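You operate a simulated robot arm through the tools that you are given. There is no shell and no other tool. Be economical: measure what you need, move in short steps, check, and stop when the job is done.

You run a simulated two-armed robot. Do the job below in one go: nothing can be reset, and whatever is moved stays where it is left.

JOB
Tip the sifted walnuts into the tray on the scale, snap it shut and save the net weight.
Fine: press TARE once before you tip and SAVE once; sieve pan back on the shaker.

Only the result counts: the job must be done as asked and must still hold three seconds after the hand-in. Knocking over, shifting, dropping, spilling or breaking anything else fails it.

ROBOT AND FRAMES
Two 7-joint arms with two-finger parallel grippers on one trunk, on a base that drives. Base frame: it is fixed to the floor where the robot stands at the start and does not move with it; the origin is under the middle of the robot, x ahead of it, y to its left, z up. Readings come in mm, rad, newtons and seconds.
The left shoulder is at the start at [50, 165, 1255], the right one opposite. With the tool pointing down near the work surface each hand reaches from about 100 to 680 mm from the robot's upright axis, wherever it stands, measured 20 degrees to its own side. Places, roughly: black tester button [300, -1000, 1000]; empty clear tray (19x16x7 cm) [500, -100, 900]; green meter button [100, -1500, 1000]; green shaker button [300, -1200, 1000]; green tester button [400, -900, 1000]; orange meter button [100, -1600, 1000]; platter of the check scale [600, -100, 900]; red shaker button [300, -1300, 1000]; sieve pan [0, -1250, 1000]; walnut tray (19x16x7 cm) [400, -700, 900]; white scale button [300, -200, 900]; yellow scale button [400, 0, 900]. Payload 3.91 kg a hand.
The tool frame of a hand sits at the grasp point between the pads (the TCP): z along the fingers, y along the line on which they close. The tips reach 30 mm beyond it. Largest opening 110 mm; finger width 20, thickness 10; the body of the gripper, 48 by 112 mm, starts 55 mm behind the TCP.
Orientation is that of the tool frame in the base frame, as a unit quaternion [w, x, y, z]. With the fingers straight down and closing along the base's y, the tool's x points along the base's -x, its y along +y and its z along -z.

CONTROLS
- The arms move only by the tool drive_tool. It takes "left_motion", "right_motion" or both (then of equal length, played together; a hand with none holds still); each is one flat list of numbers, 7 for each row, row after row: the shift along the tool's x, y, z in mm, then the turn, a rotation vector about the tool's x, y, z in rad, then the opening, from 0 (shut) to 1 (fully open). In form: [tx, ty, tz, rx, ry, rz, fingers, tx, ty, tz, rx, ry, rz, fingers, ...]. A call has 1 to 10 rows; each row shifts and turns the commanded pose from where the row before left it, along the tool's axes as they then stand. Each row takes 0.2 s and may step no farther than 50 mm and 0.15 rad from the row before; otherwise, or with a gripper value out of range, the whole call is refused. A pose out of reach is approached as far as the arm can. The call stops where the force on the tool passes 40 N (or 10 N more than at its start, if that is more) or the arm is blocked; 0.2 s more then pass. The fingers move at their own pace (about 45 mm/s each) and stop on an object; they squeeze with about 27 N. The grip force told is the motor's: it shows also when the fingers shut on nothing. Time passes only in rows, and 0.2 s behind the last, so rows that do not move let the fingers close. The reply holds the time, the measured pose of the TCP, the force on the tool along the base axes, the opening and the grip force, in the units named above and with some noise, with the torque about the TCP (base axes, N m) and any sound that the robot's microphone picked up.
- Cameras (640 x 400 px; columns grow to the right, rows downward): "scene" is now at [104.3, -52, 1438.2]; the picture's right is [-0.57, -0.82, 0.00], its down [-0.38, 0.26, -0.89] and it looks along [0.73, -0.50, -0.47] (base axes); focal length 214 px, centre (320, 200). "left" rides on the left gripper at [72, -17, -103] in its tool frame; the picture's right is [0.23, 0.97, 0.00], its down [-0.76, 0.18, -0.62] and it looks along [-0.61, 0.14, 0.78] (tool axes); focal length 222 px, centre (320, 200). "right" rides on the right gripper at [72, 17, -103] in its tool frame; the picture's right is [-0.23, 0.97, 0.00], its down [-0.76, -0.18, -0.62] and it looks along [-0.61, -0.14, 0.78] (tool axes); focal length 222 px, centre (320, 200). There is no depth. A picture from a camera that has moved, and an enlarged one, comes with that camera's place and axes in the base frame and with its lens.
- grab_frame(camera): a new picture of that camera. No time passes.
- raise_lower(by): slides the trunk up (or, below 0, down) by that many mm; the arms and the scene camera ride with it, the base frame stays. It gives what a move gives, with no picture.
- drive_base(legs): drives the robot by 1 to 6 legs, each [ahead, left, turn to the left] in mm, mm and rad, along the robot's own axes; the way and the turn of a leg run together, so that a leg with both is an arc; at most 1500 mm and 3.142 rad a leg. The arms and the cameras ride along, it lands a little off, and it stops where it bumps. It gives what a move gives.
- head_to(pan, tilt): turns the head with the scene camera to pan (to the left, within 1.396 rad either way) and tilt (down, from -0.506 to 1.204), counted from straight ahead of the robot. It gives what a move gives.
- enlarge(camera, box): a new picture of the part [left, top, right, bottom] of that camera's present view, enlarged. No time passes.
- sign_off(): hands the job in; it is judged then, once.

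Work in short steps. Places have to be worked out from the pictures, the camera data and where the tool is seen: move nearer, look again, correct. Check each grasp and each placing, and mend what went wrong. You have 120 turns and 92 pictures in all, those below and enlarged ones among them. Open the grippers and draw the arms clear of the work before you hand the job in, unless the task says otherwise; then end with one line.

The tools are called after "Call:" by a JSON object that holds its "api" and its "payload". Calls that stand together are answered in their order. drive_tool: Moves the arms, as the interface text tells. Its arguments: {"type":"object","properties":{"left_motion":{"type":"array"},"right_motion":{"type":"array"}},"required":[]} The other tools are called the same way: raise_lower (by) slides the trunk up or down; drive_base (legs) drives the base; head_to (pan, tilt) turns the head that bears the scene camera; grab_frame (camera) takes a picture; enlarge (camera, box) takes an enlarged picture of a part of a camera's view; sign_off () hands the job in.

At the start:

```text
t: 0.0
left_ee_pos: [411.6, 60.8, 1294.6]
left_tcp_rot: [0.0, 0.0, 1.0, 0.0]
left_ft_force: [0.6, 0.0, 0.6]
left_moment: [-0.02, -0.01, 0.01]
left_finger_gap: 110.0
left_grasp_force: 0.0
right_ee_pos: [344.5, -233.9, 1366.4]
right_tcp_rot: [0.001, 0.0, 1.0, 0.0]
right_ft_force: [-0.7, -0.1, 0.5]
right_moment: [-0.03, 0.03, 0.02]
right_finger_gap: 110.1
right_grasp_force: 0.1
trunk travel left (down, up): [-475.0, 28.0]
robot x, y, heading: [4.6, 3.7, -0.003]
head pan, tilt: [-0.606, 0.483]
```

scene: 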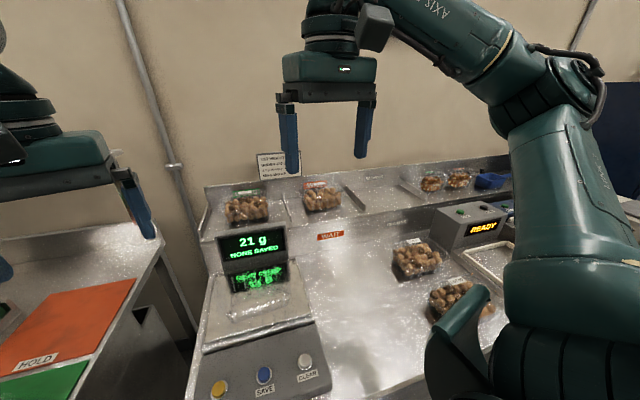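
right: 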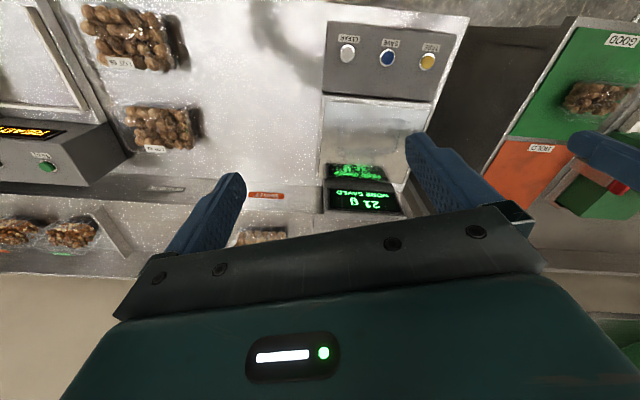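
left: 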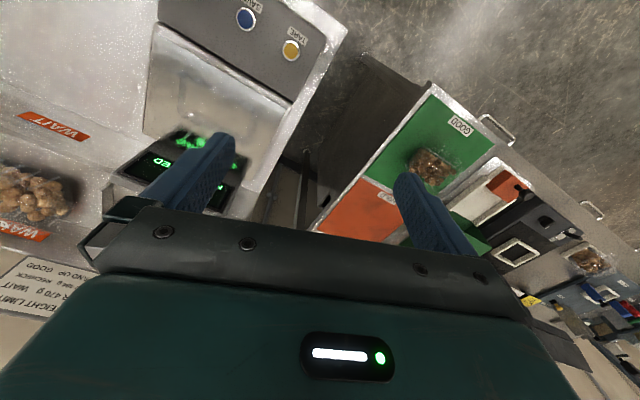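

The pictures show the scale with a clear tray on it, buttons yellow/blue/white, and a posted notice. I enlarge the scale and the notice and look right toward the shaker.

Call:
{"api": "enlarge", "payload": {"camera": "scene", "box": [180, 140, 380, 400]}}

Call:
{"api": "head_to", "payload": {"pan": -1.39, "tilt": 0.4}}

Call:
{"api": "grab_frame", "payload": {"camera": "scene"}}

```text
1.54 times, centred on (280, 270) of scene
camera zoom: at [104.3, -52.0, 1438.2], right [-0.57, -0.82, 0.0], down [-0.38, 0.26, -0.89], along [0.73, -0.5, -0.47], focal length 330 px, centre (382, 92)
```

zoom: 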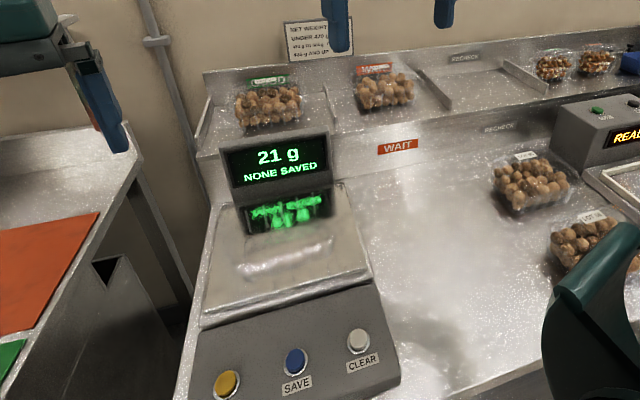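

```text
t: 1.1
left_ee_pos: [412.2, 61.8, 1295.0]
left_tcp_rot: [0.0, 0.0, 1.0, 0.0]
left_ft_force: [0.2, -0.4, 0.4]
left_moment: [0.0, 0.0, -0.04]
left_finger_gap: 110.0
left_grasp_force: 0.1
right_ee_pos: [343.9, -233.0, 1366.7]
right_tcp_rot: [0.0, 0.0, 1.0, 0.0]
right_ft_force: [0.5, 0.3, 0.4]
right_moment: [0.03, 0.01, 0.02]
right_finger_gap: 109.9
right_grasp_force: 0.0
trunk travel left (down, up): [-475.0, 28.0]
robot x, y, heading: [-1.2, -0.2, -0.002]
head pan, tilt: [-1.389, 0.4]
```

```text
87 pictures are left
camera scene: at [46.0, -91.1, 1445.9], right [-0.98, -0.18, 0.0], down [-0.07, 0.38, -0.92], along [0.17, -0.91, -0.39], focal length 214 px, centre (320, 200)
```

scene: 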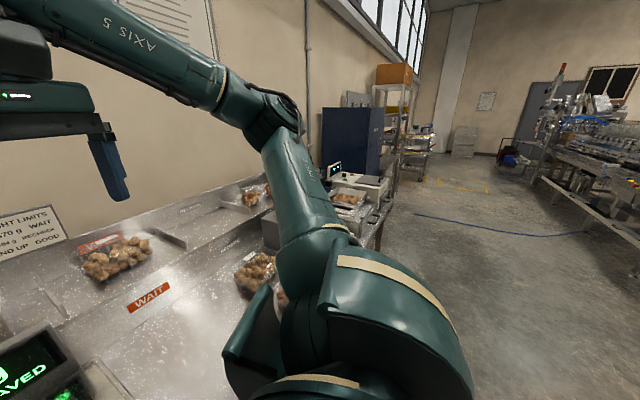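

The right arm blocks the view to the shaker. I zoom on the area beyond it.

Call:
{"api": "enlarge", "payload": {"camera": "scene", "box": [220, 120, 420, 260]}}

Call:
{"api": "enlarge", "payload": {"camera": "right", "box": [0, 0, 480, 260]}}

```text
2.86 times, centred on (320, 190) of scene
camera zoom: at [46.0, -91.1, 1445.9], right [-0.98, -0.18, 0.0], down [-0.07, 0.38, -0.92], along [0.17, -0.91, -0.39], focal length 613 px, centre (320, 229)
```

zoom: 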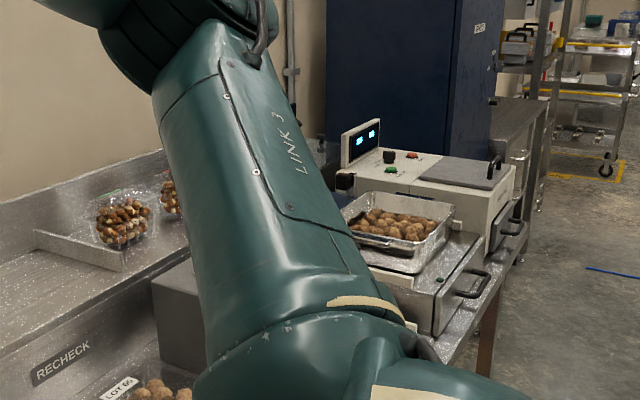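

```text
1.33 times, centred on (240, 130) of right
camera zoom: at [270.9, -218.6, 1469.4], right [0.23, 0.97, 0.0], down [0.76, -0.18, 0.62], along [0.61, -0.14, -0.78], focal length 296 px, centre (427, 293)
```

zoom: 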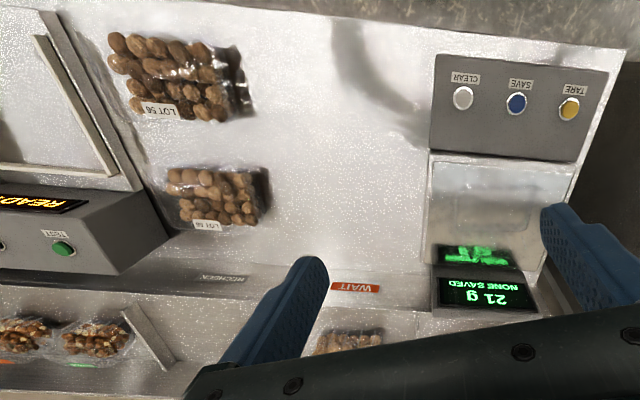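

The sieve pan with walnuts sits on the shaker at about [80, -1180, 1000], on a table whose front edge is nearer x≈0. I back up and drive right, then look.

Call:
{"api": "drive_base", "payload": {"legs": [[-450, 0, 0], [0, -1000, 0]]}}

Call:
{"api": "head_to", "payload": {"pan": -0.4, "tilt": 0.6}}

Call:
{"api": "grab_frame", "payload": {"camera": "scene"}}

Call:
{"api": "grab_frame", "payload": {"camera": "right"}}

```text
t: 8.6
left_ee_pos: [-34.2, -931.1, 1293.4]
left_tcp_rot: [0.0, -0.004, 1.0, 0.0]
left_ft_force: [0.5, -0.8, 0.3]
left_moment: [0.04, 0.0, 0.02]
left_finger_gap: 109.9
left_grasp_force: 0.0
right_ee_pos: [-99.0, -1227.9, 1365.9]
right_tcp_rot: [0.0, -0.004, 1.0, 0.0]
right_ft_force: [-0.7, -0.1, 0.0]
right_moment: [0.03, 0.02, 0.01]
right_finger_gap: 110.0
right_grasp_force: 0.1
trunk travel left (down, up): [-475.0, 28.0]
robot x, y, heading: [-448.4, -995.8, 0.004]
head pan, tilt: [-1.389, 0.4]
```

```text
t: 9.9
left_ee_pos: [-33.2, -930.7, 1294.2]
left_tcp_rot: [0.0, -0.004, 1.0, 0.0]
left_ft_force: [-0.9, 0.3, 0.8]
left_moment: [0.02, 0.01, -0.05]
left_finger_gap: 109.7
left_grasp_force: 0.0
right_ee_pos: [-99.4, -1227.4, 1365.9]
right_tcp_rot: [0.001, -0.004, 1.0, 0.0]
right_ft_force: [-0.2, 0.4, -0.5]
right_moment: [-0.01, 0.0, -0.03]
right_finger_gap: 110.0
right_grasp_force: 0.2
trunk travel left (down, up): [-475.0, 28.0]
robot x, y, heading: [-444.5, -994.1, 0.007]
head pan, tilt: [-0.4, 0.6]
```

```text
84 pictures are left
camera scene: at [-334.9, -1029.1, 1427.7], right [-0.38, -0.92, 0.0], down [-0.52, 0.22, -0.83], along [0.76, -0.32, -0.56], focal length 214 px, centre (320, 200)
```

scene: 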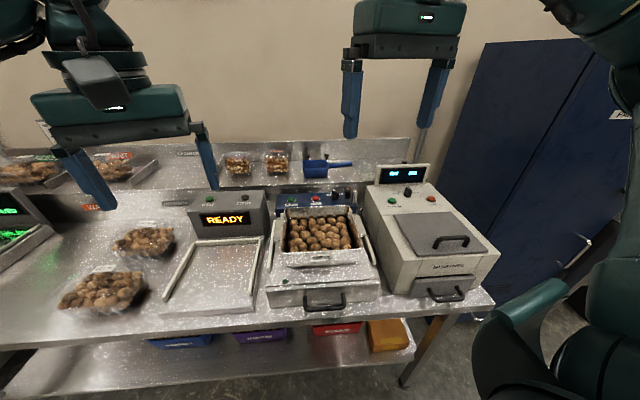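

```text
83 pictures are left
camera right: at [-173.5, -1212.1, 1469.4], right [0.22, 0.98, 0.0], down [0.76, -0.17, 0.62], along [0.61, -0.14, -0.78], focal length 222 px, centre (320, 200)
```

right: 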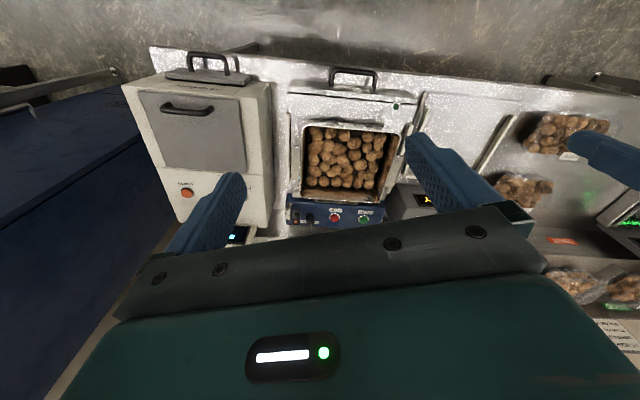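

The shaker with its pan is in view. I enlarge it in both cameras.

Call:
{"api": "enlarge", "payload": {"camera": "scene", "box": [250, 170, 400, 320]}}

Call:
{"api": "enlarge", "payload": {"camera": "right", "box": [270, 50, 430, 240]}}

```text
2.67 times, centred on (325, 245) of scene
camera zoom: at [-334.9, -1029.1, 1427.7], right [-0.38, -0.92, 0.0], down [-0.52, 0.22, -0.83], along [0.76, -0.32, -0.56], focal length 572 px, centre (307, 80)
```

zoom: 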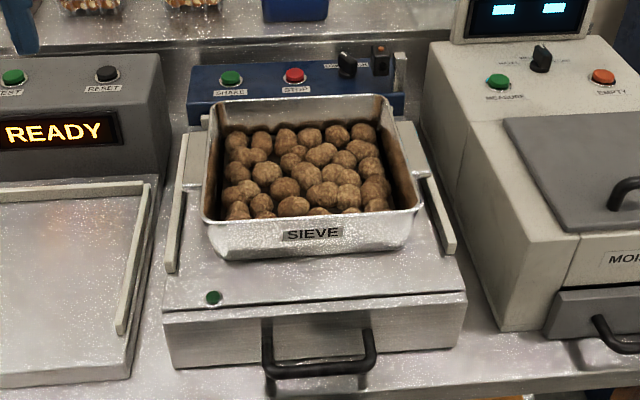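

```text
2.11 times, centred on (350, 145) of right
camera zoom: at [-173.5, -1212.1, 1469.4], right [0.22, 0.98, 0.0], down [0.76, -0.17, 0.62], along [0.61, -0.14, -0.78], focal length 468 px, centre (257, 316)
```

zoom: 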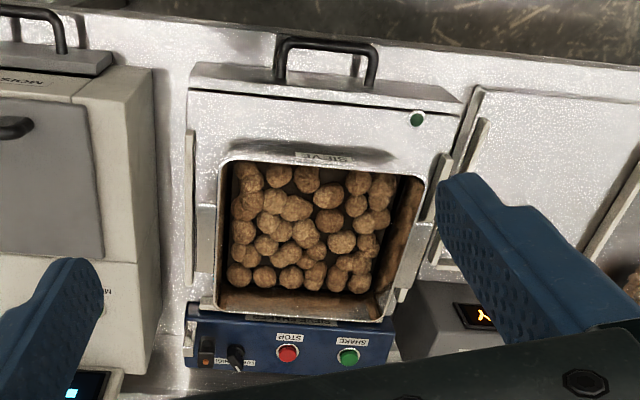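

The benches are skewed by about −0.32 rad. I'll work in a bench frame: TARE first (both hands are needed for the pan), so I turn to face the bench and slide left to the scale.

Call:
{"api": "drive_base", "payload": {"legs": [[0, 0, -0.327], [0, 1115, 0], [60, 0, 0]]}}

Call:
{"api": "head_to", "payload": {"pan": 0.0, "tilt": 0.75}}

Call:
{"api": "grab_frame", "payload": {"camera": "scene"}}

Call:
{"api": "grab_frame", "payload": {"camera": "left"}}

```text
t: 17.1
left_ee_pos: [371.6, -39.9, 1295.6]
left_tcp_rot: [-0.001, 0.161, 0.987, 0.0]
left_ft_force: [0.4, 0.0, 0.4]
left_moment: [0.02, 0.0, 0.0]
left_finger_gap: 110.0
left_grasp_force: 0.0
right_ee_pos: [212.6, -299.2, 1365.1]
right_tcp_rot: [0.0, 0.162, 0.987, 0.0]
right_ft_force: [0.4, -0.3, -0.1]
right_moment: [-0.01, 0.02, 0.02]
right_finger_gap: 110.3
right_grasp_force: 0.1
trunk travel left (down, up): [-475.0, 28.0]
robot x, y, heading: [-41.3, 33.3, -0.318]
head pan, tilt: [-0.4, 0.6]
```

```text
t: 18.0
left_ee_pos: [369.4, -40.5, 1294.6]
left_tcp_rot: [0.0, 0.162, 0.987, 0.0]
left_ft_force: [0.1, 0.4, 0.2]
left_moment: [0.01, 0.01, 0.03]
left_finger_gap: 110.0
left_grasp_force: 0.0
right_ee_pos: [210.3, -298.9, 1366.8]
right_tcp_rot: [0.0, 0.162, 0.987, 0.001]
right_ft_force: [0.6, 0.2, 0.2]
right_moment: [0.0, 0.02, -0.02]
right_finger_gap: 110.2
right_grasp_force: 0.1
trunk travel left (down, up): [-475.0, 28.0]
robot x, y, heading: [-41.6, 32.6, -0.32]
head pan, tilt: [0.0, 0.75]
```

```text
80 pictures are left
camera scene: at [66.7, -2.6, 1414.8], right [-0.32, -0.95, 0.0], down [-0.65, 0.22, -0.73], along [0.69, -0.23, -0.68], focal length 214 px, centre (320, 200)
```

scene: 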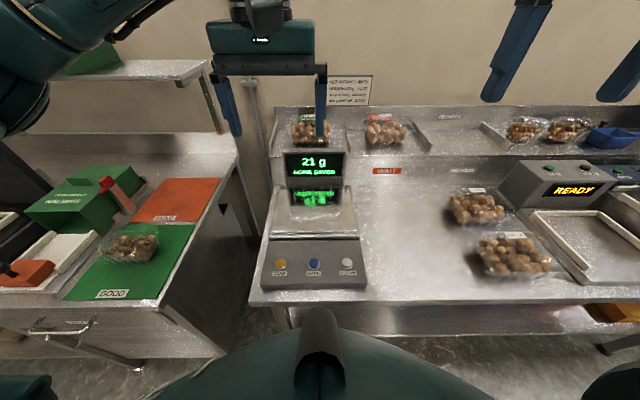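

```text
79 pictures are left
camera left: at [295.6, -33.4, 1397.8], right [0.1, 1.0, 0.0], down [0.78, -0.07, 0.62], along [0.62, -0.06, -0.78], focal length 222 px, centre (320, 200)
```

left: 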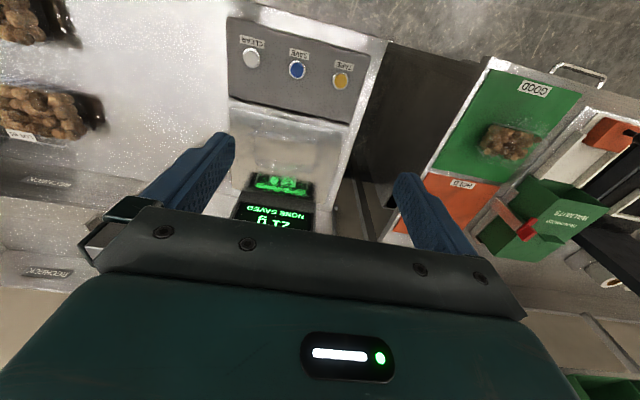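

Square with the bench now. I enlarge the scale to see the tray and its lid.

Call:
{"api": "enlarge", "payload": {"camera": "scene", "box": [250, 140, 380, 300]}}

Call:
{"api": "enlarge", "payload": {"camera": "left", "box": [210, 20, 400, 240]}}

Call:
{"api": "enlarge", "payload": {"camera": "scene", "box": [290, 60, 400, 160]}}

```text
2.50 times, centred on (315, 220) of scene
camera zoom: at [66.7, -2.6, 1414.8], right [-0.32, -0.95, 0.0], down [-0.65, 0.22, -0.73], along [0.69, -0.23, -0.68], focal length 536 px, centre (332, 150)
```

zoom: 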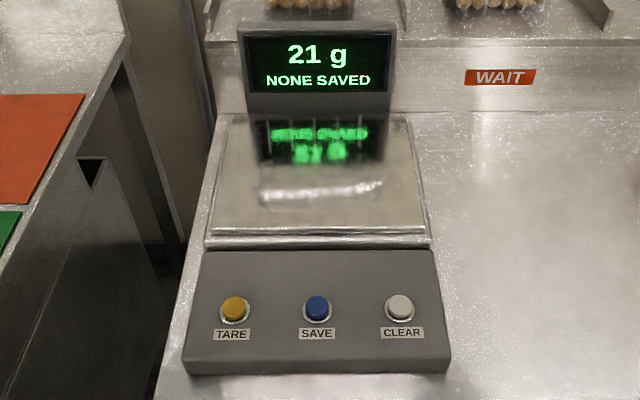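

```text
1.82 times, centred on (305, 130) of left
camera zoom: at [295.6, -33.4, 1397.8], right [0.1, 1.0, 0.0], down [0.78, -0.07, 0.62], along [0.62, -0.06, -0.78], focal length 404 px, centre (347, 327)
```

zoom: 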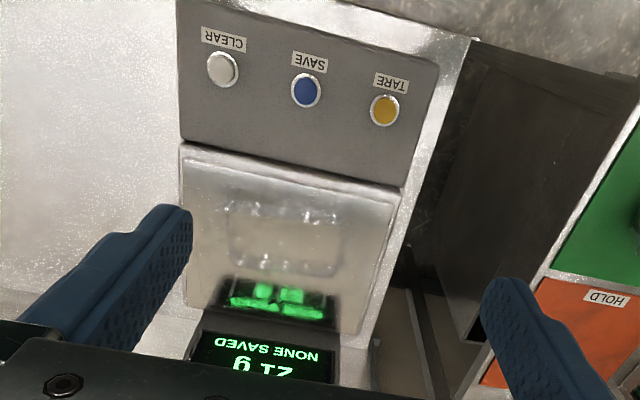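

```text
4.00 times, centred on (345, 110) of scene
camera zoom: at [66.7, -2.6, 1414.8], right [-0.32, -0.95, 0.0], down [-0.65, 0.22, -0.73], along [0.69, -0.23, -0.68], focal length 858 px, centre (220, 560)
```

zoom: 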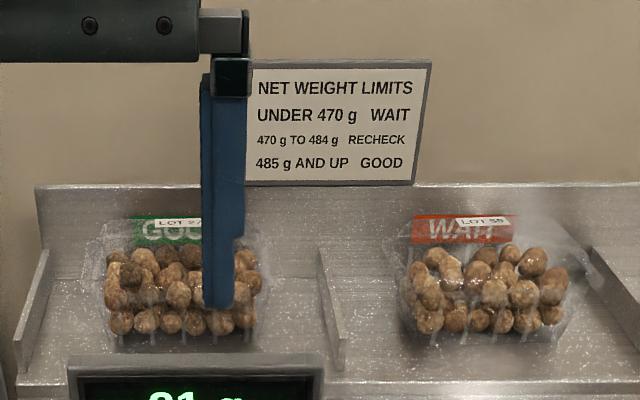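

TARE triangulates to about [390, 0, 894]. I close the left hand's fingers and lower them to hover above it, then check.

Call:
{"api": "drive_tool", "payload": {"left_motion": [-6.5, 45, 0, 0, 0, 0, 0, 0, 0, 48, 0, 0, 0, 0, 0, 0, 48, 0, 0, 0, 0, 0, 0, 48, 0, 0, 0, 0, 0, 0, 48, 0, 0, 0, 0, 0, 0, 48, 0, 0, 0, 0, 0, 0, 48, 0, 0, 0, 0, 0, 0, 40, 0, 0, 0, 0, 0, 0, 0, 0, 0, 0, 0]}}

Call:
{"api": "grab_frame", "payload": {"camera": "left"}}

Call:
{"api": "enlarge", "payload": {"camera": "scene", "box": [240, 140, 390, 300]}}

```text
t: 20.0
left_ee_pos: [392.0, -0.4, 965.1]
left_tcp_rot: [0.0, 0.162, 0.987, 0.0]
left_ft_force: [0.6, -0.8, -0.2]
left_moment: [0.0, -0.01, -0.02]
left_finger_gap: 0.0
left_grasp_force: 27.0
right_ee_pos: [211.3, -299.9, 1366.4]
right_tcp_rot: [0.0, 0.161, 0.987, 0.0]
right_ft_force: [0.2, -0.5, 0.7]
right_moment: [0.02, 0.04, 0.01]
right_finger_gap: 109.9
right_grasp_force: 0.1
trunk travel left (down, up): [-475.0, 28.0]
robot x, y, heading: [-39.1, 33.5, -0.329]
head pan, tilt: [0.0, 0.75]
```

```text
75 pictures are left
camera left: at [316.6, 6.4, 1068.5], right [0.1, 1.0, 0.0], down [0.78, -0.07, 0.62], along [0.62, -0.06, -0.78], focal length 222 px, centre (320, 200)
```

left: 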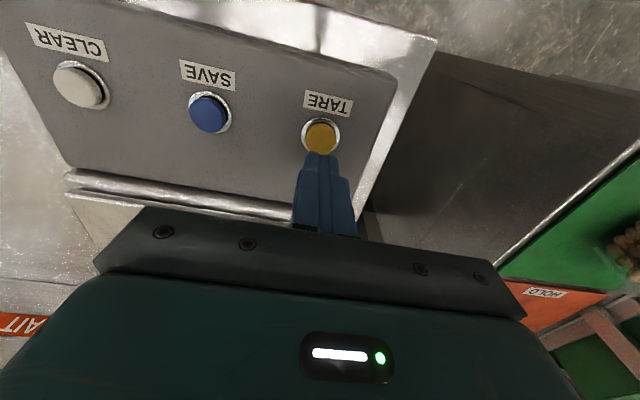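

```text
2.50 times, centred on (315, 220) of scene
camera zoom: at [66.5, -2.6, 1414.8], right [-0.32, -0.95, 0.0], down [-0.65, 0.22, -0.73], along [0.69, -0.23, -0.68], focal length 536 px, centre (332, 150)
```

zoom: 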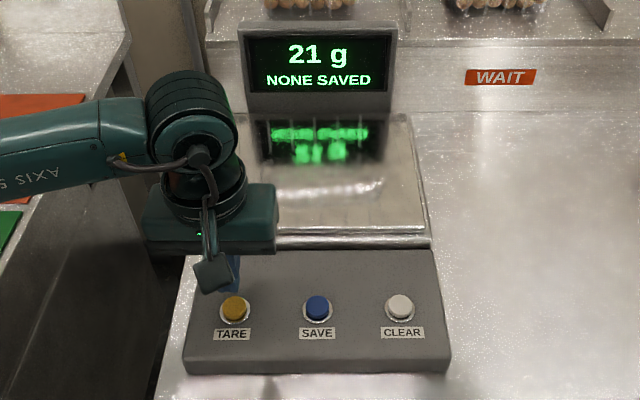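

The fingertip is right over TARE, about 41 mm above. I lower to 4 mm above it, then in small steps press.

Call:
{"api": "drive_tool", "payload": {"left_motion": [2, 0, 36, 0, 0, 0, 0, 0, 0, 3, 0, 0, 0, 0, 0, 0, 3, 0, 0, 0, 0]}}

Call:
{"api": "enlarge", "payload": {"camera": "scene", "box": [240, 140, 390, 300]}}

```text
t: 20.8
left_ee_pos: [390.0, 0.1, 924.5]
left_tcp_rot: [0.001, 0.161, 0.987, 0.0]
left_ft_force: [0.3, 1.2, 2.0]
left_moment: [0.05, 0.02, 0.0]
left_finger_gap: 0.0
left_grasp_force: 27.3
right_ee_pos: [210.7, -299.1, 1366.6]
right_tcp_rot: [0.0, 0.162, 0.987, 0.001]
right_ft_force: [-0.1, -0.5, -1.0]
right_moment: [0.0, -0.01, -0.02]
right_finger_gap: 110.1
right_grasp_force: 0.1
trunk travel left (down, up): [-475.0, 28.0]
robot x, y, heading: [-41.5, 30.5, -0.324]
head pan, tilt: [0.0, 0.75]
```

```text
2.50 times, centred on (315, 220) of scene
camera zoom: at [66.7, -2.5, 1414.8], right [-0.32, -0.95, 0.0], down [-0.65, 0.22, -0.73], along [0.69, -0.23, -0.68], focal length 536 px, centre (332, 150)
```

zoom: 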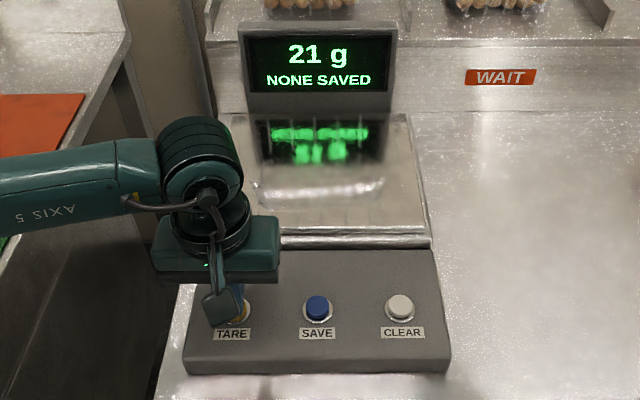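

Just touching (2 N) with no change yet. I press on in 2 mm steps, hold, and look for the sound.

Call:
{"api": "drive_tool", "payload": {"left_motion": [0, 0, 2, 0, 0, 0, 0, 0, 0, 2, 0, 0, 0, 0, 0, 0, 2, 0, 0, 0, 0]}}

Call:
{"api": "enlarge", "payload": {"camera": "scene", "box": [290, 140, 360, 180]}}

```text
t: 21.6
left_ee_pos: [389.6, 0.6, 919.7]
left_tcp_rot: [0.002, 0.162, 0.987, -0.001]
left_ft_force: [1.0, 1.8, 14.1]
left_moment: [0.01, -0.11, 0.01]
left_finger_gap: 0.0
left_grasp_force: 27.4
right_ee_pos: [209.9, -299.2, 1366.9]
right_tcp_rot: [0.0, 0.162, 0.987, 0.0]
right_ft_force: [-0.4, -0.7, 0.1]
right_moment: [0.01, 0.02, 0.01]
right_finger_gap: 110.0
right_grasp_force: 0.0
trunk travel left (down, up): [-475.0, 28.0]
robot x, y, heading: [-41.7, 32.4, -0.328]
head pan, tilt: [0.0, 0.75]
heard: click
```

```text
9.14 times, centred on (325, 160) of scene
camera zoom: at [65.7, -2.1, 1415.1], right [-0.32, -0.95, 0.0], down [-0.65, 0.22, -0.73], along [0.69, -0.23, -0.68], focal length 1961 px, centre (274, 566)
```

zoom: 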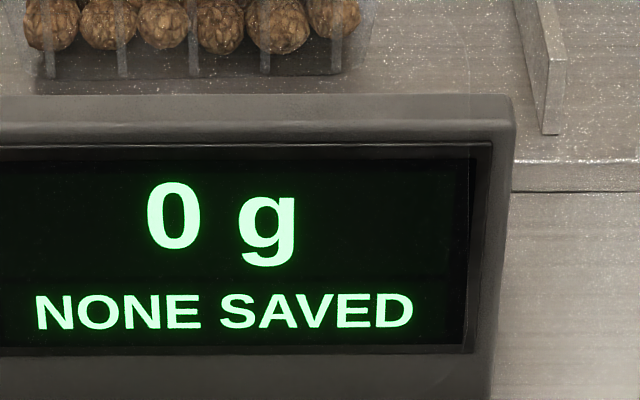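

Clicked, display 0 g. I raise the hand and move it to view the tray closely.

Call:
{"api": "drive_tool", "payload": {"left_motion": [0, 0, -45, 0, 0, 0, 0, 0, 0, -45, 0, 0, 0, 0, 40, -45, -45, 0, 0, 0, 0, 40, -45, -45, 0, 0, 0, 0, 0, 0, -20, 0, 0, 0, 0]}}

Call:
{"api": "enlarge", "payload": {"camera": "left", "box": [160, 40, 480, 240]}}

Call:
{"api": "enlarge", "payload": {"camera": "scene", "box": [240, 140, 390, 300]}}

```text
refused: row 3 steps farther than a row can; nothing moved
```

```text
2.00 times, centred on (320, 140) of left
camera zoom: at [314.1, 7.7, 1022.9], right [0.1, 1.0, 0.0], down [0.78, -0.07, 0.63], along [0.62, -0.06, -0.78], focal length 444 px, centre (320, 320)
```

zoom: 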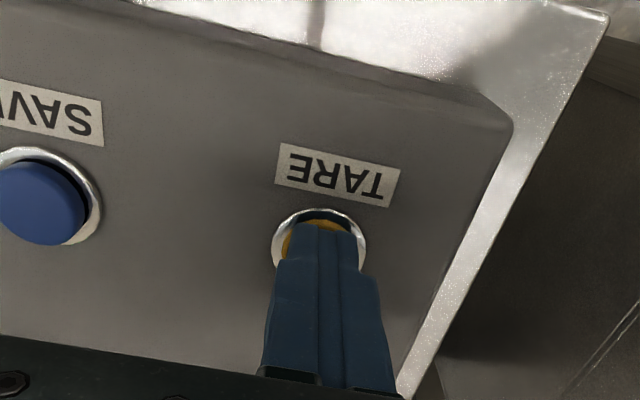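

```text
2.50 times, centred on (315, 220) of scene
camera zoom: at [65.7, -2.1, 1415.1], right [-0.32, -0.95, 0.0], down [-0.65, 0.22, -0.73], along [0.69, -0.23, -0.68], focal length 536 px, centre (332, 150)
```

zoom: 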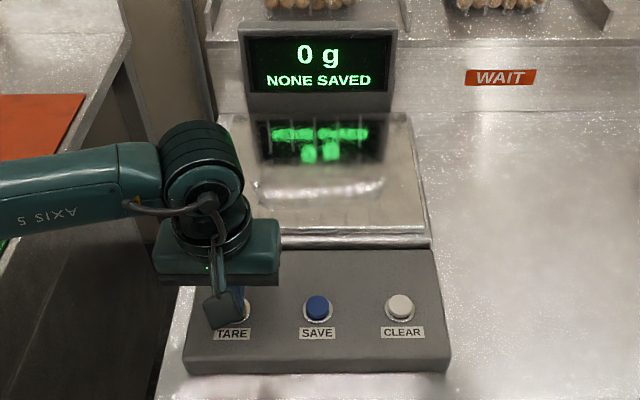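

Refused for combined step size; I redo it with smaller rows, keeping the hand to the left of the tray so fingers don't hide it.

Call:
{"api": "drive_tool", "payload": {"left_motion": [0, 0, -45, 0, 0, 0, 0, 0, 0, -45, 0, 0, 0, 0, 0, 0, -45, 0, 0, 0, 0, -40, 0, -20, 0, 0, 0, 0, -20, 0, -20, 0, 0, 0, 0]}}

Call:
{"api": "grab_frame", "payload": {"camera": "left"}}

```text
t: 22.8
left_ee_pos: [444.3, -17.3, 1094.5]
left_tcp_rot: [0.0, 0.162, 0.987, 0.0]
left_ft_force: [-0.6, -0.7, -0.4]
left_moment: [0.01, -0.01, 0.0]
left_finger_gap: 0.1
left_grasp_force: 26.8
right_ee_pos: [210.8, -299.5, 1366.7]
right_tcp_rot: [0.0, 0.162, 0.987, -0.001]
right_ft_force: [0.0, -0.6, 0.9]
right_moment: [-0.01, 0.0, 0.02]
right_finger_gap: 110.0
right_grasp_force: 0.1
trunk travel left (down, up): [-475.0, 28.0]
robot x, y, heading: [-41.4, 33.5, -0.323]
head pan, tilt: [0.0, 0.75]
```

```text
69 pictures are left
camera left: at [370.3, -10.6, 1197.6], right [0.1, 1.0, 0.0], down [0.78, -0.07, 0.62], along [0.62, -0.06, -0.78], focal length 222 px, centre (320, 200)
```

left: 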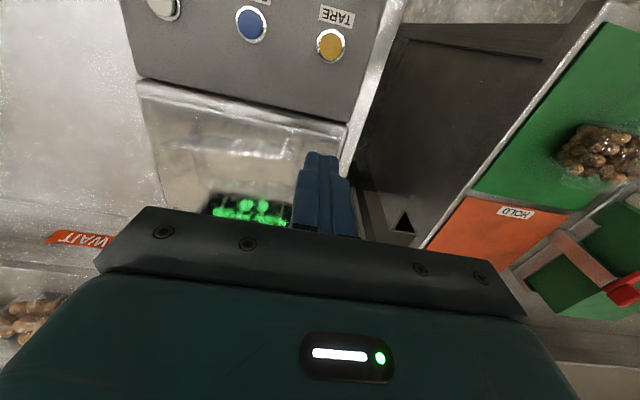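

The gripper hides the back of the platter. I draw back and lower a bit so that the camera sees more of it.

Call:
{"api": "drive_tool", "payload": {"left_motion": [45, 0, 0, 0, 0, 0, 0, 45, 0, 0, 0, 0, 0, 0, 45, 0, 0, 0, 0, 0, 0, 20, 0, 0, 0, 0, 0, 0]}}

Call:
{"api": "enlarge", "payload": {"camera": "left", "box": [130, 40, 330, 240]}}

```text
t: 23.8
left_ee_pos: [298.1, 33.7, 1093.7]
left_tcp_rot: [0.0, 0.161, 0.987, 0.0]
left_ft_force: [1.0, -1.2, 0.1]
left_moment: [-0.02, 0.01, 0.04]
left_finger_gap: 0.0
left_grasp_force: 27.0
right_ee_pos: [211.1, -298.6, 1366.2]
right_tcp_rot: [0.0, 0.162, 0.987, 0.0]
right_ft_force: [0.5, -0.2, 0.5]
right_moment: [0.0, 0.01, 0.0]
right_finger_gap: 110.1
right_grasp_force: 0.0
trunk travel left (down, up): [-475.0, 28.0]
robot x, y, heading: [-43.2, 31.2, -0.322]
head pan, tilt: [0.0, 0.75]
```

```text
2.00 times, centred on (230, 140) of left
camera zoom: at [223.7, 39.2, 1196.5], right [0.1, 1.0, 0.0], down [0.78, -0.07, 0.62], along [0.62, -0.06, -0.78], focal length 444 px, centre (500, 320)
```

zoom: 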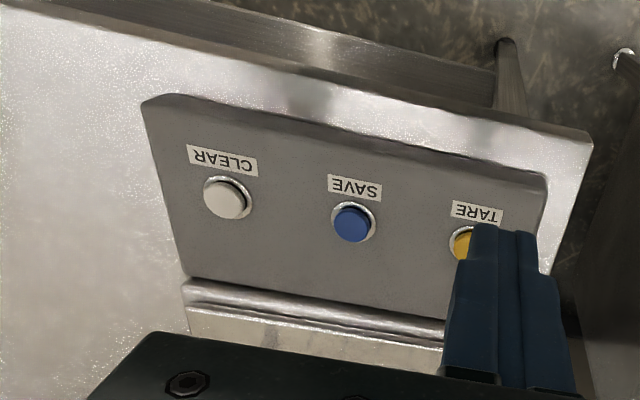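

The image top faces the robot, so the hand must go farther forward. I move it ahead 250 mm at height and raise 60 mm.

Call:
{"api": "drive_tool", "payload": {"left_motion": [0, 0, -45, 0, 0, 0, 0, -45, 0, -20, 0, 0, 0, 0, -48, 0, 0, 0, 0, 0, 0, -48, 0, 0, 0, 0, 0, 0, -48, 0, 0, 0, 0, 0, 0, -48, 0, 0, 0, 0, 0, 0]}}

Call:
{"api": "enlarge", "payload": {"camera": "left", "box": [120, 20, 360, 220]}}

```text
t: 25.2
left_ee_pos: [524.6, -45.0, 1159.0]
left_tcp_rot: [0.0, 0.162, 0.987, 0.001]
left_ft_force: [-0.2, 0.0, -1.2]
left_moment: [0.02, 0.01, 0.02]
left_finger_gap: 0.0
left_grasp_force: 26.7
right_ee_pos: [211.6, -299.2, 1366.0]
right_tcp_rot: [0.001, 0.161, 0.987, 0.0]
right_ft_force: [-0.4, -0.6, 1.0]
right_moment: [0.02, 0.01, -0.02]
right_finger_gap: 110.0
right_grasp_force: 0.1
trunk travel left (down, up): [-475.0, 28.0]
robot x, y, heading: [-40.6, 35.3, -0.322]
head pan, tilt: [0.0, 0.75]
```

```text
2.00 times, centred on (240, 120) of left
camera zoom: at [450.2, -38.8, 1262.3], right [0.1, 1.0, 0.0], down [0.78, -0.08, 0.62], along [0.62, -0.06, -0.78], focal length 444 px, centre (480, 360)
```

zoom: 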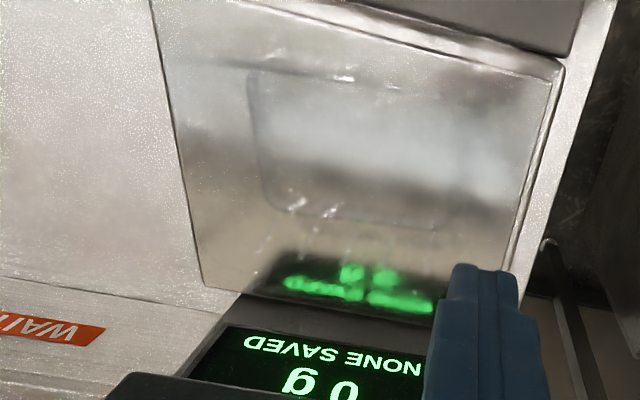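

The tray's bottom outline is visible but the lid isn't clear. I zoom tightly with the scene camera.

Call:
{"api": "enlarge", "payload": {"camera": "scene", "box": [265, 150, 365, 245]}}

Call:
{"api": "enlarge", "payload": {"camera": "right", "box": [340, 20, 560, 220]}}

```text
4.21 times, centred on (315, 198) of scene
camera zoom: at [67.1, -3.4, 1414.7], right [-0.32, -0.95, 0.0], down [-0.65, 0.22, -0.73], along [0.69, -0.23, -0.68], focal length 903 px, centre (341, 210)
```

zoom: 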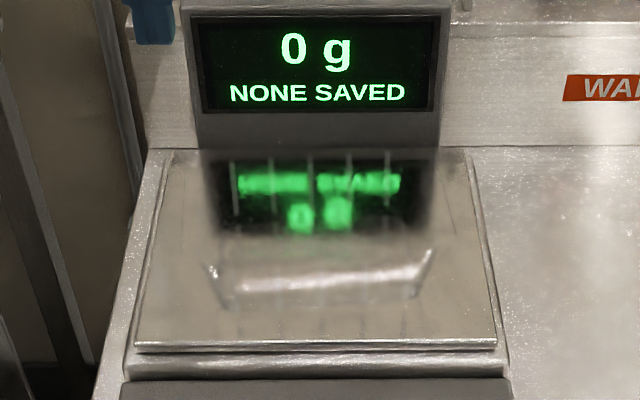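

```text
2.00 times, centred on (450, 120) of right
camera zoom: at [148.0, -261.5, 1469.1], right [0.53, 0.85, 0.0], down [0.67, -0.41, 0.62], along [0.53, -0.33, -0.78], focal length 444 px, centre (60, 360)
```

zoom: 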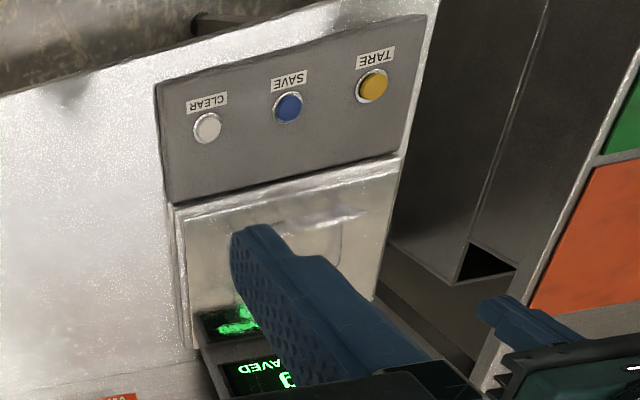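

The lid's posture remains unclear. I pull the left hand back and pitch its fingers forward so its camera views the tray at a shallow angle.

Call:
{"api": "drive_tool", "payload": {"left_motion": [48, 0, 0, 0, 0, 0, 0, 48, 0, 0, 0, 0, 0, 0, 48, 0, 0, 0, 0, 0, 0, 48, 0, 0, 0, -0.14, 0, 0, 0, 0, 0, 0, -0.15, 0, 0, 0, 0, 0, 0, -0.15, 0, 0, 0, 0, 0, 0, -0.15, 0, 0, 0, 0, 0, 0, -0.15, 0, 0, 0, 0, 0, 0, -0.15, 0, 0, 0, 0, 0, 0, -0.15, 0, 0]}}

Call:
{"api": "grab_frame", "payload": {"camera": "left"}}

```text
t: 27.4
left_ee_pos: [359.0, -10.7, 1161.6]
left_tcp_rot: [0.491, 0.141, 0.856, -0.081]
left_ft_force: [-0.3, -0.2, 0.6]
left_moment: [0.02, -0.02, -0.01]
left_finger_gap: 0.0
left_grasp_force: 26.8
left hand out of reach, approached as far as the arm can: row 9, 10
right_ee_pos: [210.9, -299.5, 1364.8]
right_tcp_rot: [0.0, 0.162, 0.987, 0.001]
right_ft_force: [0.6, 0.2, 0.2]
right_moment: [-0.03, 0.03, 0.01]
right_finger_gap: 109.9
right_grasp_force: 0.0
trunk travel left (down, up): [-475.0, 28.0]
robot x, y, heading: [-44.6, 31.8, -0.329]
head pan, tilt: [0.0, 0.75]
```

```text
64 pictures are left
camera left: at [234.1, 14.0, 1150.7], right [0.2, 0.96, -0.2], down [-0.09, 0.22, 0.97], along [0.98, -0.18, 0.13], focal length 222 px, centre (320, 200)
```

left: 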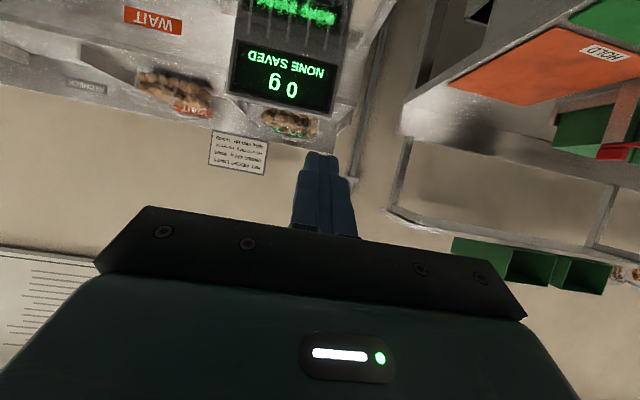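

I zoom onto the tray part of this picture.

Call:
{"api": "enlarge", "payload": {"camera": "left", "box": [210, 0, 370, 110]}}

```text
3.64 times, centred on (290, 55) of left
camera zoom: at [234.1, 14.0, 1150.7], right [0.2, 0.96, -0.2], down [-0.09, 0.22, 0.97], along [0.98, -0.18, 0.13], focal length 808 px, centre (429, 727)
```

zoom: 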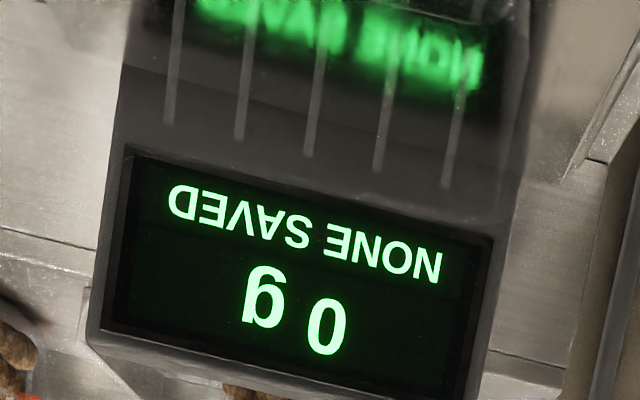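

Ribs show in front of the display's bezel. I lessen the pitch and go a little nearer for a better angle.

Call:
{"api": "drive_tool", "payload": {"left_motion": [0, 0, 0, 0, 0.15, 0, 0, 0, 0, 0, 0, 0.15, 0, 0, 0, 0, 0, 0, 0.15, 0, 0, 0, 0, 0, 0, 0.15, 0, 0, -20, -25, 25, 0, 0, 0, 0, -20, -25, 25, 0, 0, 0, 0]}}

Call:
{"api": "enlarge", "payload": {"camera": "left", "box": [180, 0, 400, 140]}}

```text
t: 28.8
left_ee_pos: [397.8, -77.3, 1132.1]
left_tcp_rot: [0.216, 0.159, 0.963, -0.035]
left_ft_force: [-0.3, -0.6, -0.1]
left_moment: [-0.04, 0.01, -0.02]
left_finger_gap: 0.1
left_grasp_force: 27.7
right_ee_pos: [212.1, -298.9, 1367.2]
right_tcp_rot: [-0.001, 0.162, 0.987, 0.0]
right_ft_force: [0.1, -0.5, -0.9]
right_moment: [0.01, 0.02, 0.0]
right_finger_gap: 109.7
right_grasp_force: 0.0
trunk travel left (down, up): [-475.0, 28.0]
robot x, y, heading: [-41.8, 30.5, -0.325]
head pan, tilt: [0.0, 0.75]
```

```text
2.86 times, centred on (290, 70) of left
camera zoom: at [288.8, -58.1, 1195.0], right [0.12, 0.99, -0.1], down [0.46, 0.03, 0.89], along [0.88, -0.15, -0.45], focal length 635 px, centre (406, 571)
```

zoom: 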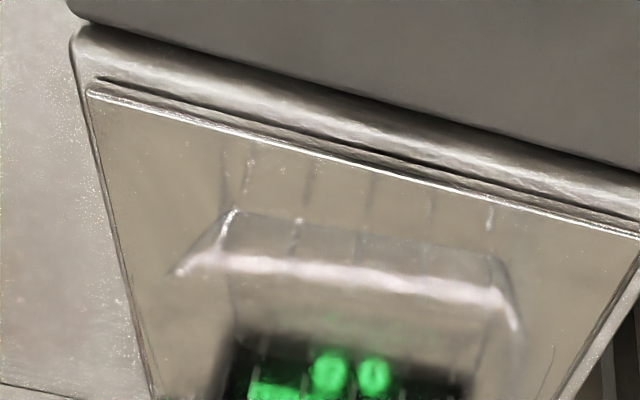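

Front wall of the tray seen. I go 130 mm further forward at the same height to see the rear part and lid.

Call:
{"api": "drive_tool", "payload": {"left_motion": [-40, 0, 18.5, 0, 0, 0, 0, -40, 0, 18.5, 0, 0, 0, 0, -38, 0, 18, 0, 0, 0, 0]}}

Call:
{"api": "enlarge", "payload": {"camera": "left", "box": [160, 0, 420, 160]}}

```text
t: 29.6
left_ee_pos: [523.4, -118.1, 1134.8]
left_tcp_rot: [0.216, 0.158, 0.963, -0.036]
left_ft_force: [0.3, 0.2, 0.2]
left_moment: [-0.01, -0.03, 0.01]
left_finger_gap: 0.2
left_grasp_force: 27.0
right_ee_pos: [212.2, -299.5, 1365.5]
right_tcp_rot: [0.0, 0.161, 0.987, 0.0]
right_ft_force: [0.3, 1.0, 0.1]
right_moment: [0.03, 0.02, 0.01]
right_finger_gap: 109.9
right_grasp_force: 0.1
trunk travel left (down, up): [-475.0, 28.0]
robot x, y, heading: [-40.6, 32.5, -0.323]
head pan, tilt: [0.0, 0.75]
```

```text
2.46 times, centred on (290, 80) of left
camera zoom: at [413.4, -98.7, 1196.7], right [0.12, 0.99, -0.1], down [0.46, 0.03, 0.89], along [0.88, -0.15, -0.45], focal length 547 px, centre (394, 495)
```

zoom: 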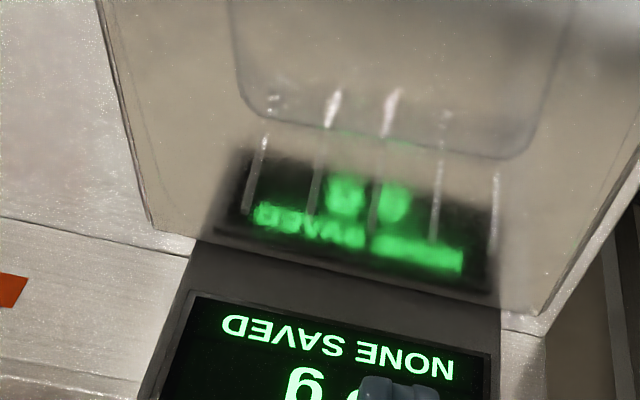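

To understand the tray's shape I enlarge the closed walnut trays on the bench.

Call:
{"api": "enlarge", "payload": {"camera": "scene", "box": [430, 180, 570, 290]}}

Call:
{"api": "enlarge", "payload": {"camera": "scene", "box": [280, 100, 420, 200]}}

```text
3.64 times, centred on (500, 235) of scene
camera zoom: at [67.2, -3.1, 1414.7], right [-0.32, -0.95, 0.0], down [-0.65, 0.22, -0.73], along [0.69, -0.23, -0.68], focal length 780 px, centre (-334, 73)
```

zoom: 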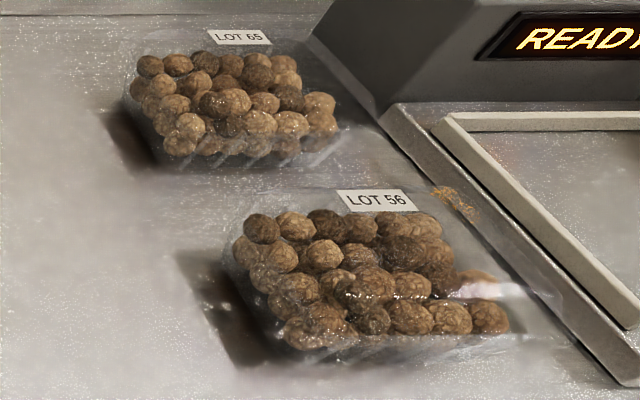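

```text
4.00 times, centred on (350, 150) of scene
camera zoom: at [67.2, -3.1, 1414.7], right [-0.32, -0.95, 0.0], down [-0.65, 0.22, -0.73], along [0.69, -0.23, -0.68], focal length 858 px, centre (200, 400)
```

zoom: 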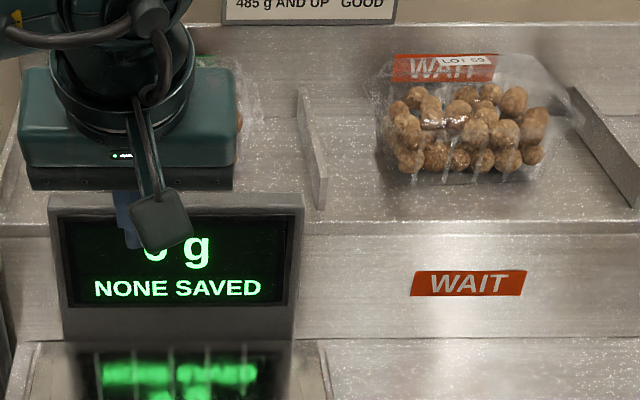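

I'll pull the left hand back up near the robot, then lower the trunk so the scene camera gets a shallow front view of the tray.

Call:
{"api": "drive_tool", "payload": {"left_motion": [40, 0, -18.5, 0, 0, 0, 0, 40, 0, -18.5, 0, 0, 0, 0, 0, 0, 0, 0, 0.15, 0, 0, 0, 0, 0, 0, 0.15, 0, 0, 0, 0, 0, 0, 0.14, 0, 0, 45, 0, -20, 0, 0, 0, 0, 45, 0, -20, 0, 0, 0, 0, 40, 25, -10, 0, 0, 0, 0, 0, 45, -20, 0, 0, 0, 0, 0, 30, -40, 0, 0, 0, 0]}}

Call:
{"api": "raise_lower", "payload": {"by": -300}}

Call:
{"api": "head_to", "payload": {"pan": 0, "tilt": 0.35}}

Call:
{"api": "grab_frame", "payload": {"camera": "scene"}}

```text
t: 31.8
left_ee_pos: [346.5, 47.5, 1243.4]
left_tcp_rot: [-0.001, 0.163, 0.987, -0.001]
left_ft_force: [-0.3, -0.6, 0.5]
left_moment: [0.0, -0.03, 0.02]
left_finger_gap: 0.0
left_grasp_force: 26.8
right_ee_pos: [210.4, -298.3, 1366.1]
right_tcp_rot: [0.001, 0.161, 0.987, -0.001]
right_ft_force: [0.3, 0.2, 0.4]
right_moment: [0.0, -0.01, 0.02]
right_finger_gap: 110.1
right_grasp_force: 0.0
trunk travel left (down, up): [-475.0, 28.0]
robot x, y, heading: [-38.7, 33.9, -0.329]
head pan, tilt: [0.0, 0.75]
```

```text
t: 34.8
left_ee_pos: [345.6, 45.9, 942.7]
left_tcp_rot: [0.0, 0.161, 0.987, 0.0]
left_ft_force: [-0.5, -0.3, -0.6]
left_moment: [-0.01, -0.01, 0.02]
left_finger_gap: 0.0
left_grasp_force: 26.8
right_ee_pos: [210.0, -298.3, 1066.4]
right_tcp_rot: [-0.001, 0.161, 0.987, 0.0]
right_ft_force: [0.4, -0.6, 0.7]
right_moment: [-0.01, -0.01, -0.01]
right_finger_gap: 110.3
right_grasp_force: 0.0
trunk travel left (down, up): [-175.0, 328.0]
robot x, y, heading: [-40.9, 32.7, -0.328]
head pan, tilt: [0.0, 0.75]
```

```text
t: 35.6
left_ee_pos: [346.4, 46.4, 942.0]
left_tcp_rot: [0.0, 0.162, 0.987, 0.0]
left_ft_force: [-0.2, 0.0, -0.5]
left_moment: [-0.02, -0.02, 0.01]
left_finger_gap: 0.1
left_grasp_force: 27.2
right_ee_pos: [211.2, -298.6, 1066.0]
right_tcp_rot: [0.001, 0.162, 0.987, 0.0]
right_ft_force: [0.0, 1.0, -0.2]
right_moment: [-0.03, 0.05, -0.01]
right_finger_gap: 110.2
right_grasp_force: 0.0
trunk travel left (down, up): [-175.0, 328.0]
robot x, y, heading: [-41.5, 35.3, -0.327]
head pan, tilt: [0.0, 0.351]
```

```text
58 pictures are left
camera scene: at [76.4, -5.8, 1150.4], right [-0.32, -0.95, 0.0], down [-0.33, 0.11, -0.94], along [0.89, -0.3, -0.34], focal length 214 px, centre (320, 200)
```

scene: 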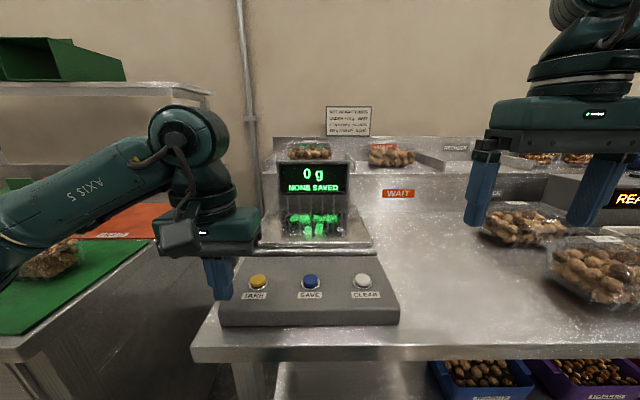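

Call:
{"api": "enlarge", "payload": {"camera": "scene", "box": [255, 155, 385, 260]}}

```text
3.81 times, centred on (320, 208) of scene
camera zoom: at [76.4, -5.8, 1150.4], right [-0.32, -0.95, 0.0], down [-0.33, 0.11, -0.94], along [0.89, -0.3, -0.34], focal length 817 px, centre (320, 171)
```

zoom: 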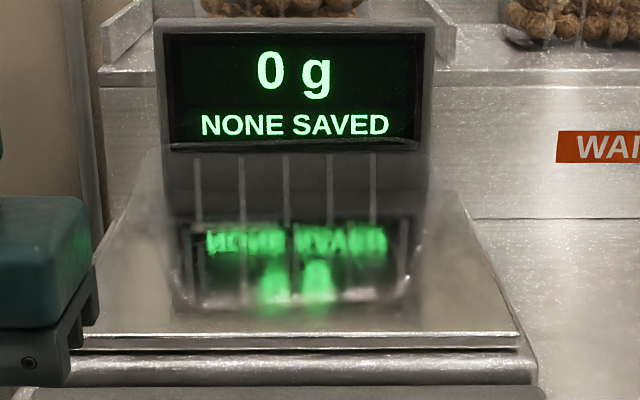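

A possible upright clear lid would end above the display; I zoom on that region.

Call:
{"api": "enlarge", "payload": {"camera": "scene", "box": [260, 110, 380, 200]}}

```text
4.44 times, centred on (320, 155) of scene
camera zoom: at [76.4, -5.8, 1150.4], right [-0.32, -0.95, 0.0], down [-0.33, 0.11, -0.94], along [0.89, -0.3, -0.34], focal length 953 px, centre (320, 400)
```

zoom: 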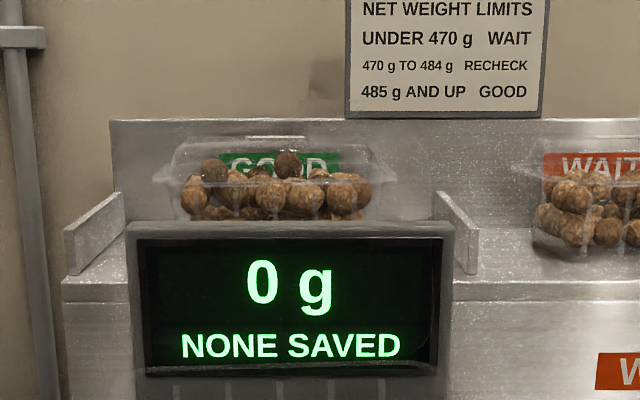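

The lid is still ambiguous. On the way to the shaker I'll stop and view the tray from the right side at this low height.

Call:
{"api": "drive_base", "payload": {"legs": [[-130, 0, 0], [0, -480, 0]]}}

Call:
{"api": "head_to", "payload": {"pan": 0.65, "tilt": 0.25}}

Call:
{"api": "grab_frame", "payload": {"camera": "scene"}}

```text
t: 39.4
left_ee_pos: [69.5, -366.2, 941.5]
left_tcp_rot: [0.0, 0.162, 0.987, -0.001]
left_ft_force: [0.6, 0.7, -0.8]
left_moment: [-0.01, 0.02, -0.01]
left_finger_gap: 0.0
left_grasp_force: 26.9
right_ee_pos: [-64.9, -711.2, 1065.7]
right_tcp_rot: [0.001, 0.162, 0.987, 0.0]
right_ft_force: [0.1, 0.1, 0.3]
right_moment: [0.02, 0.0, 0.02]
right_finger_gap: 109.9
right_grasp_force: 0.0
trunk travel left (down, up): [-175.0, 328.0]
robot x, y, heading: [-315.1, -377.6, -0.328]
head pan, tilt: [0.0, 0.351]
```

```text
t: 40.4
left_ee_pos: [70.3, -366.7, 942.4]
left_tcp_rot: [0.0, 0.162, 0.987, 0.001]
left_ft_force: [-1.0, -0.1, 0.2]
left_moment: [-0.01, -0.05, 0.02]
left_finger_gap: 0.0
left_grasp_force: 27.1
right_ee_pos: [-64.1, -711.6, 1066.2]
right_tcp_rot: [0.0, 0.162, 0.987, 0.0]
right_ft_force: [0.2, 0.6, 0.7]
right_moment: [0.0, -0.01, 0.01]
right_finger_gap: 110.3
right_grasp_force: 0.0
trunk travel left (down, up): [-175.0, 328.0]
robot x, y, heading: [-318.5, -382.5, -0.325]
head pan, tilt: [0.649, 0.25]
```

```text
55 pictures are left
camera scene: at [-199.5, -359.3, 1159.9], right [0.32, -0.95, 0.0], down [-0.23, -0.08, -0.97], along [0.92, 0.31, -0.25], focal length 214 px, centre (320, 200)
```

scene: 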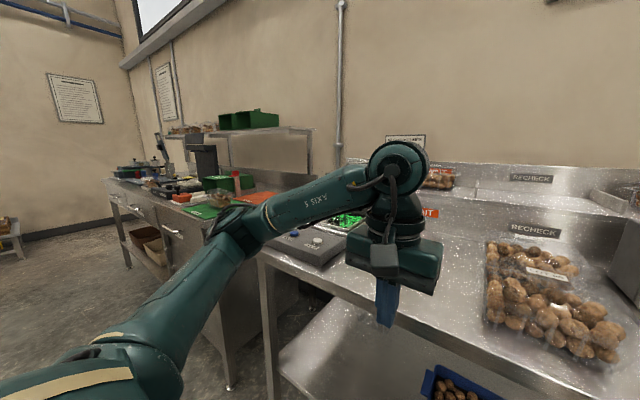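

The left arm blocks the view; I raise it 280 mm and zoom.

Call:
{"api": "drive_tool", "payload": {"left_motion": [0, 0, -48, 0, 0, 0, 0, 0, 0, -48, 0, 0, 0, 0, 0, 0, -48, 0, 0, 0, 0, 0, 0, -48, 0, 0, 0, 0, 0, 0, -48, 0, 0, 0, 0, 0, 0, -48, 0, 0, 0, 0]}}

Call:
{"api": "enlarge", "payload": {"camera": "scene", "box": [260, 150, 440, 280]}}

```text
t: 41.8
left_ee_pos: [71.0, -364.7, 1211.7]
left_tcp_rot: [0.001, 0.162, 0.987, -0.003]
left_ft_force: [1.7, 0.3, -0.3]
left_moment: [-0.04, 0.1, 0.0]
left_finger_gap: 0.1
left_grasp_force: 26.9
left hand out of reach, approached as far as the arm can: row 6
right_ee_pos: [-62.3, -710.1, 1064.7]
right_tcp_rot: [0.0, 0.161, 0.987, -0.002]
right_ft_force: [0.9, 0.2, -0.1]
right_moment: [-0.07, 0.11, 0.01]
right_finger_gap: 110.0
right_grasp_force: 0.1
trunk travel left (down, up): [-175.0, 328.0]
robot x, y, heading: [-317.4, -379.8, -0.319]
head pan, tilt: [0.649, 0.25]
```

```text
3.08 times, centred on (350, 215) of scene
camera zoom: at [-196.9, -357.6, 1159.4], right [0.32, -0.95, 0.0], down [-0.24, -0.08, -0.97], along [0.92, 0.31, -0.25], focal length 660 px, centre (228, 154)
```

zoom: 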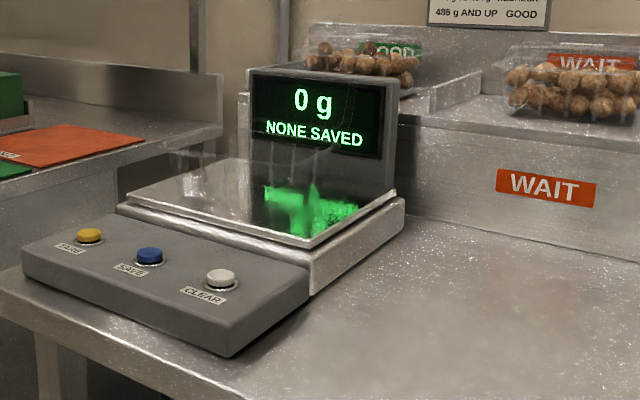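

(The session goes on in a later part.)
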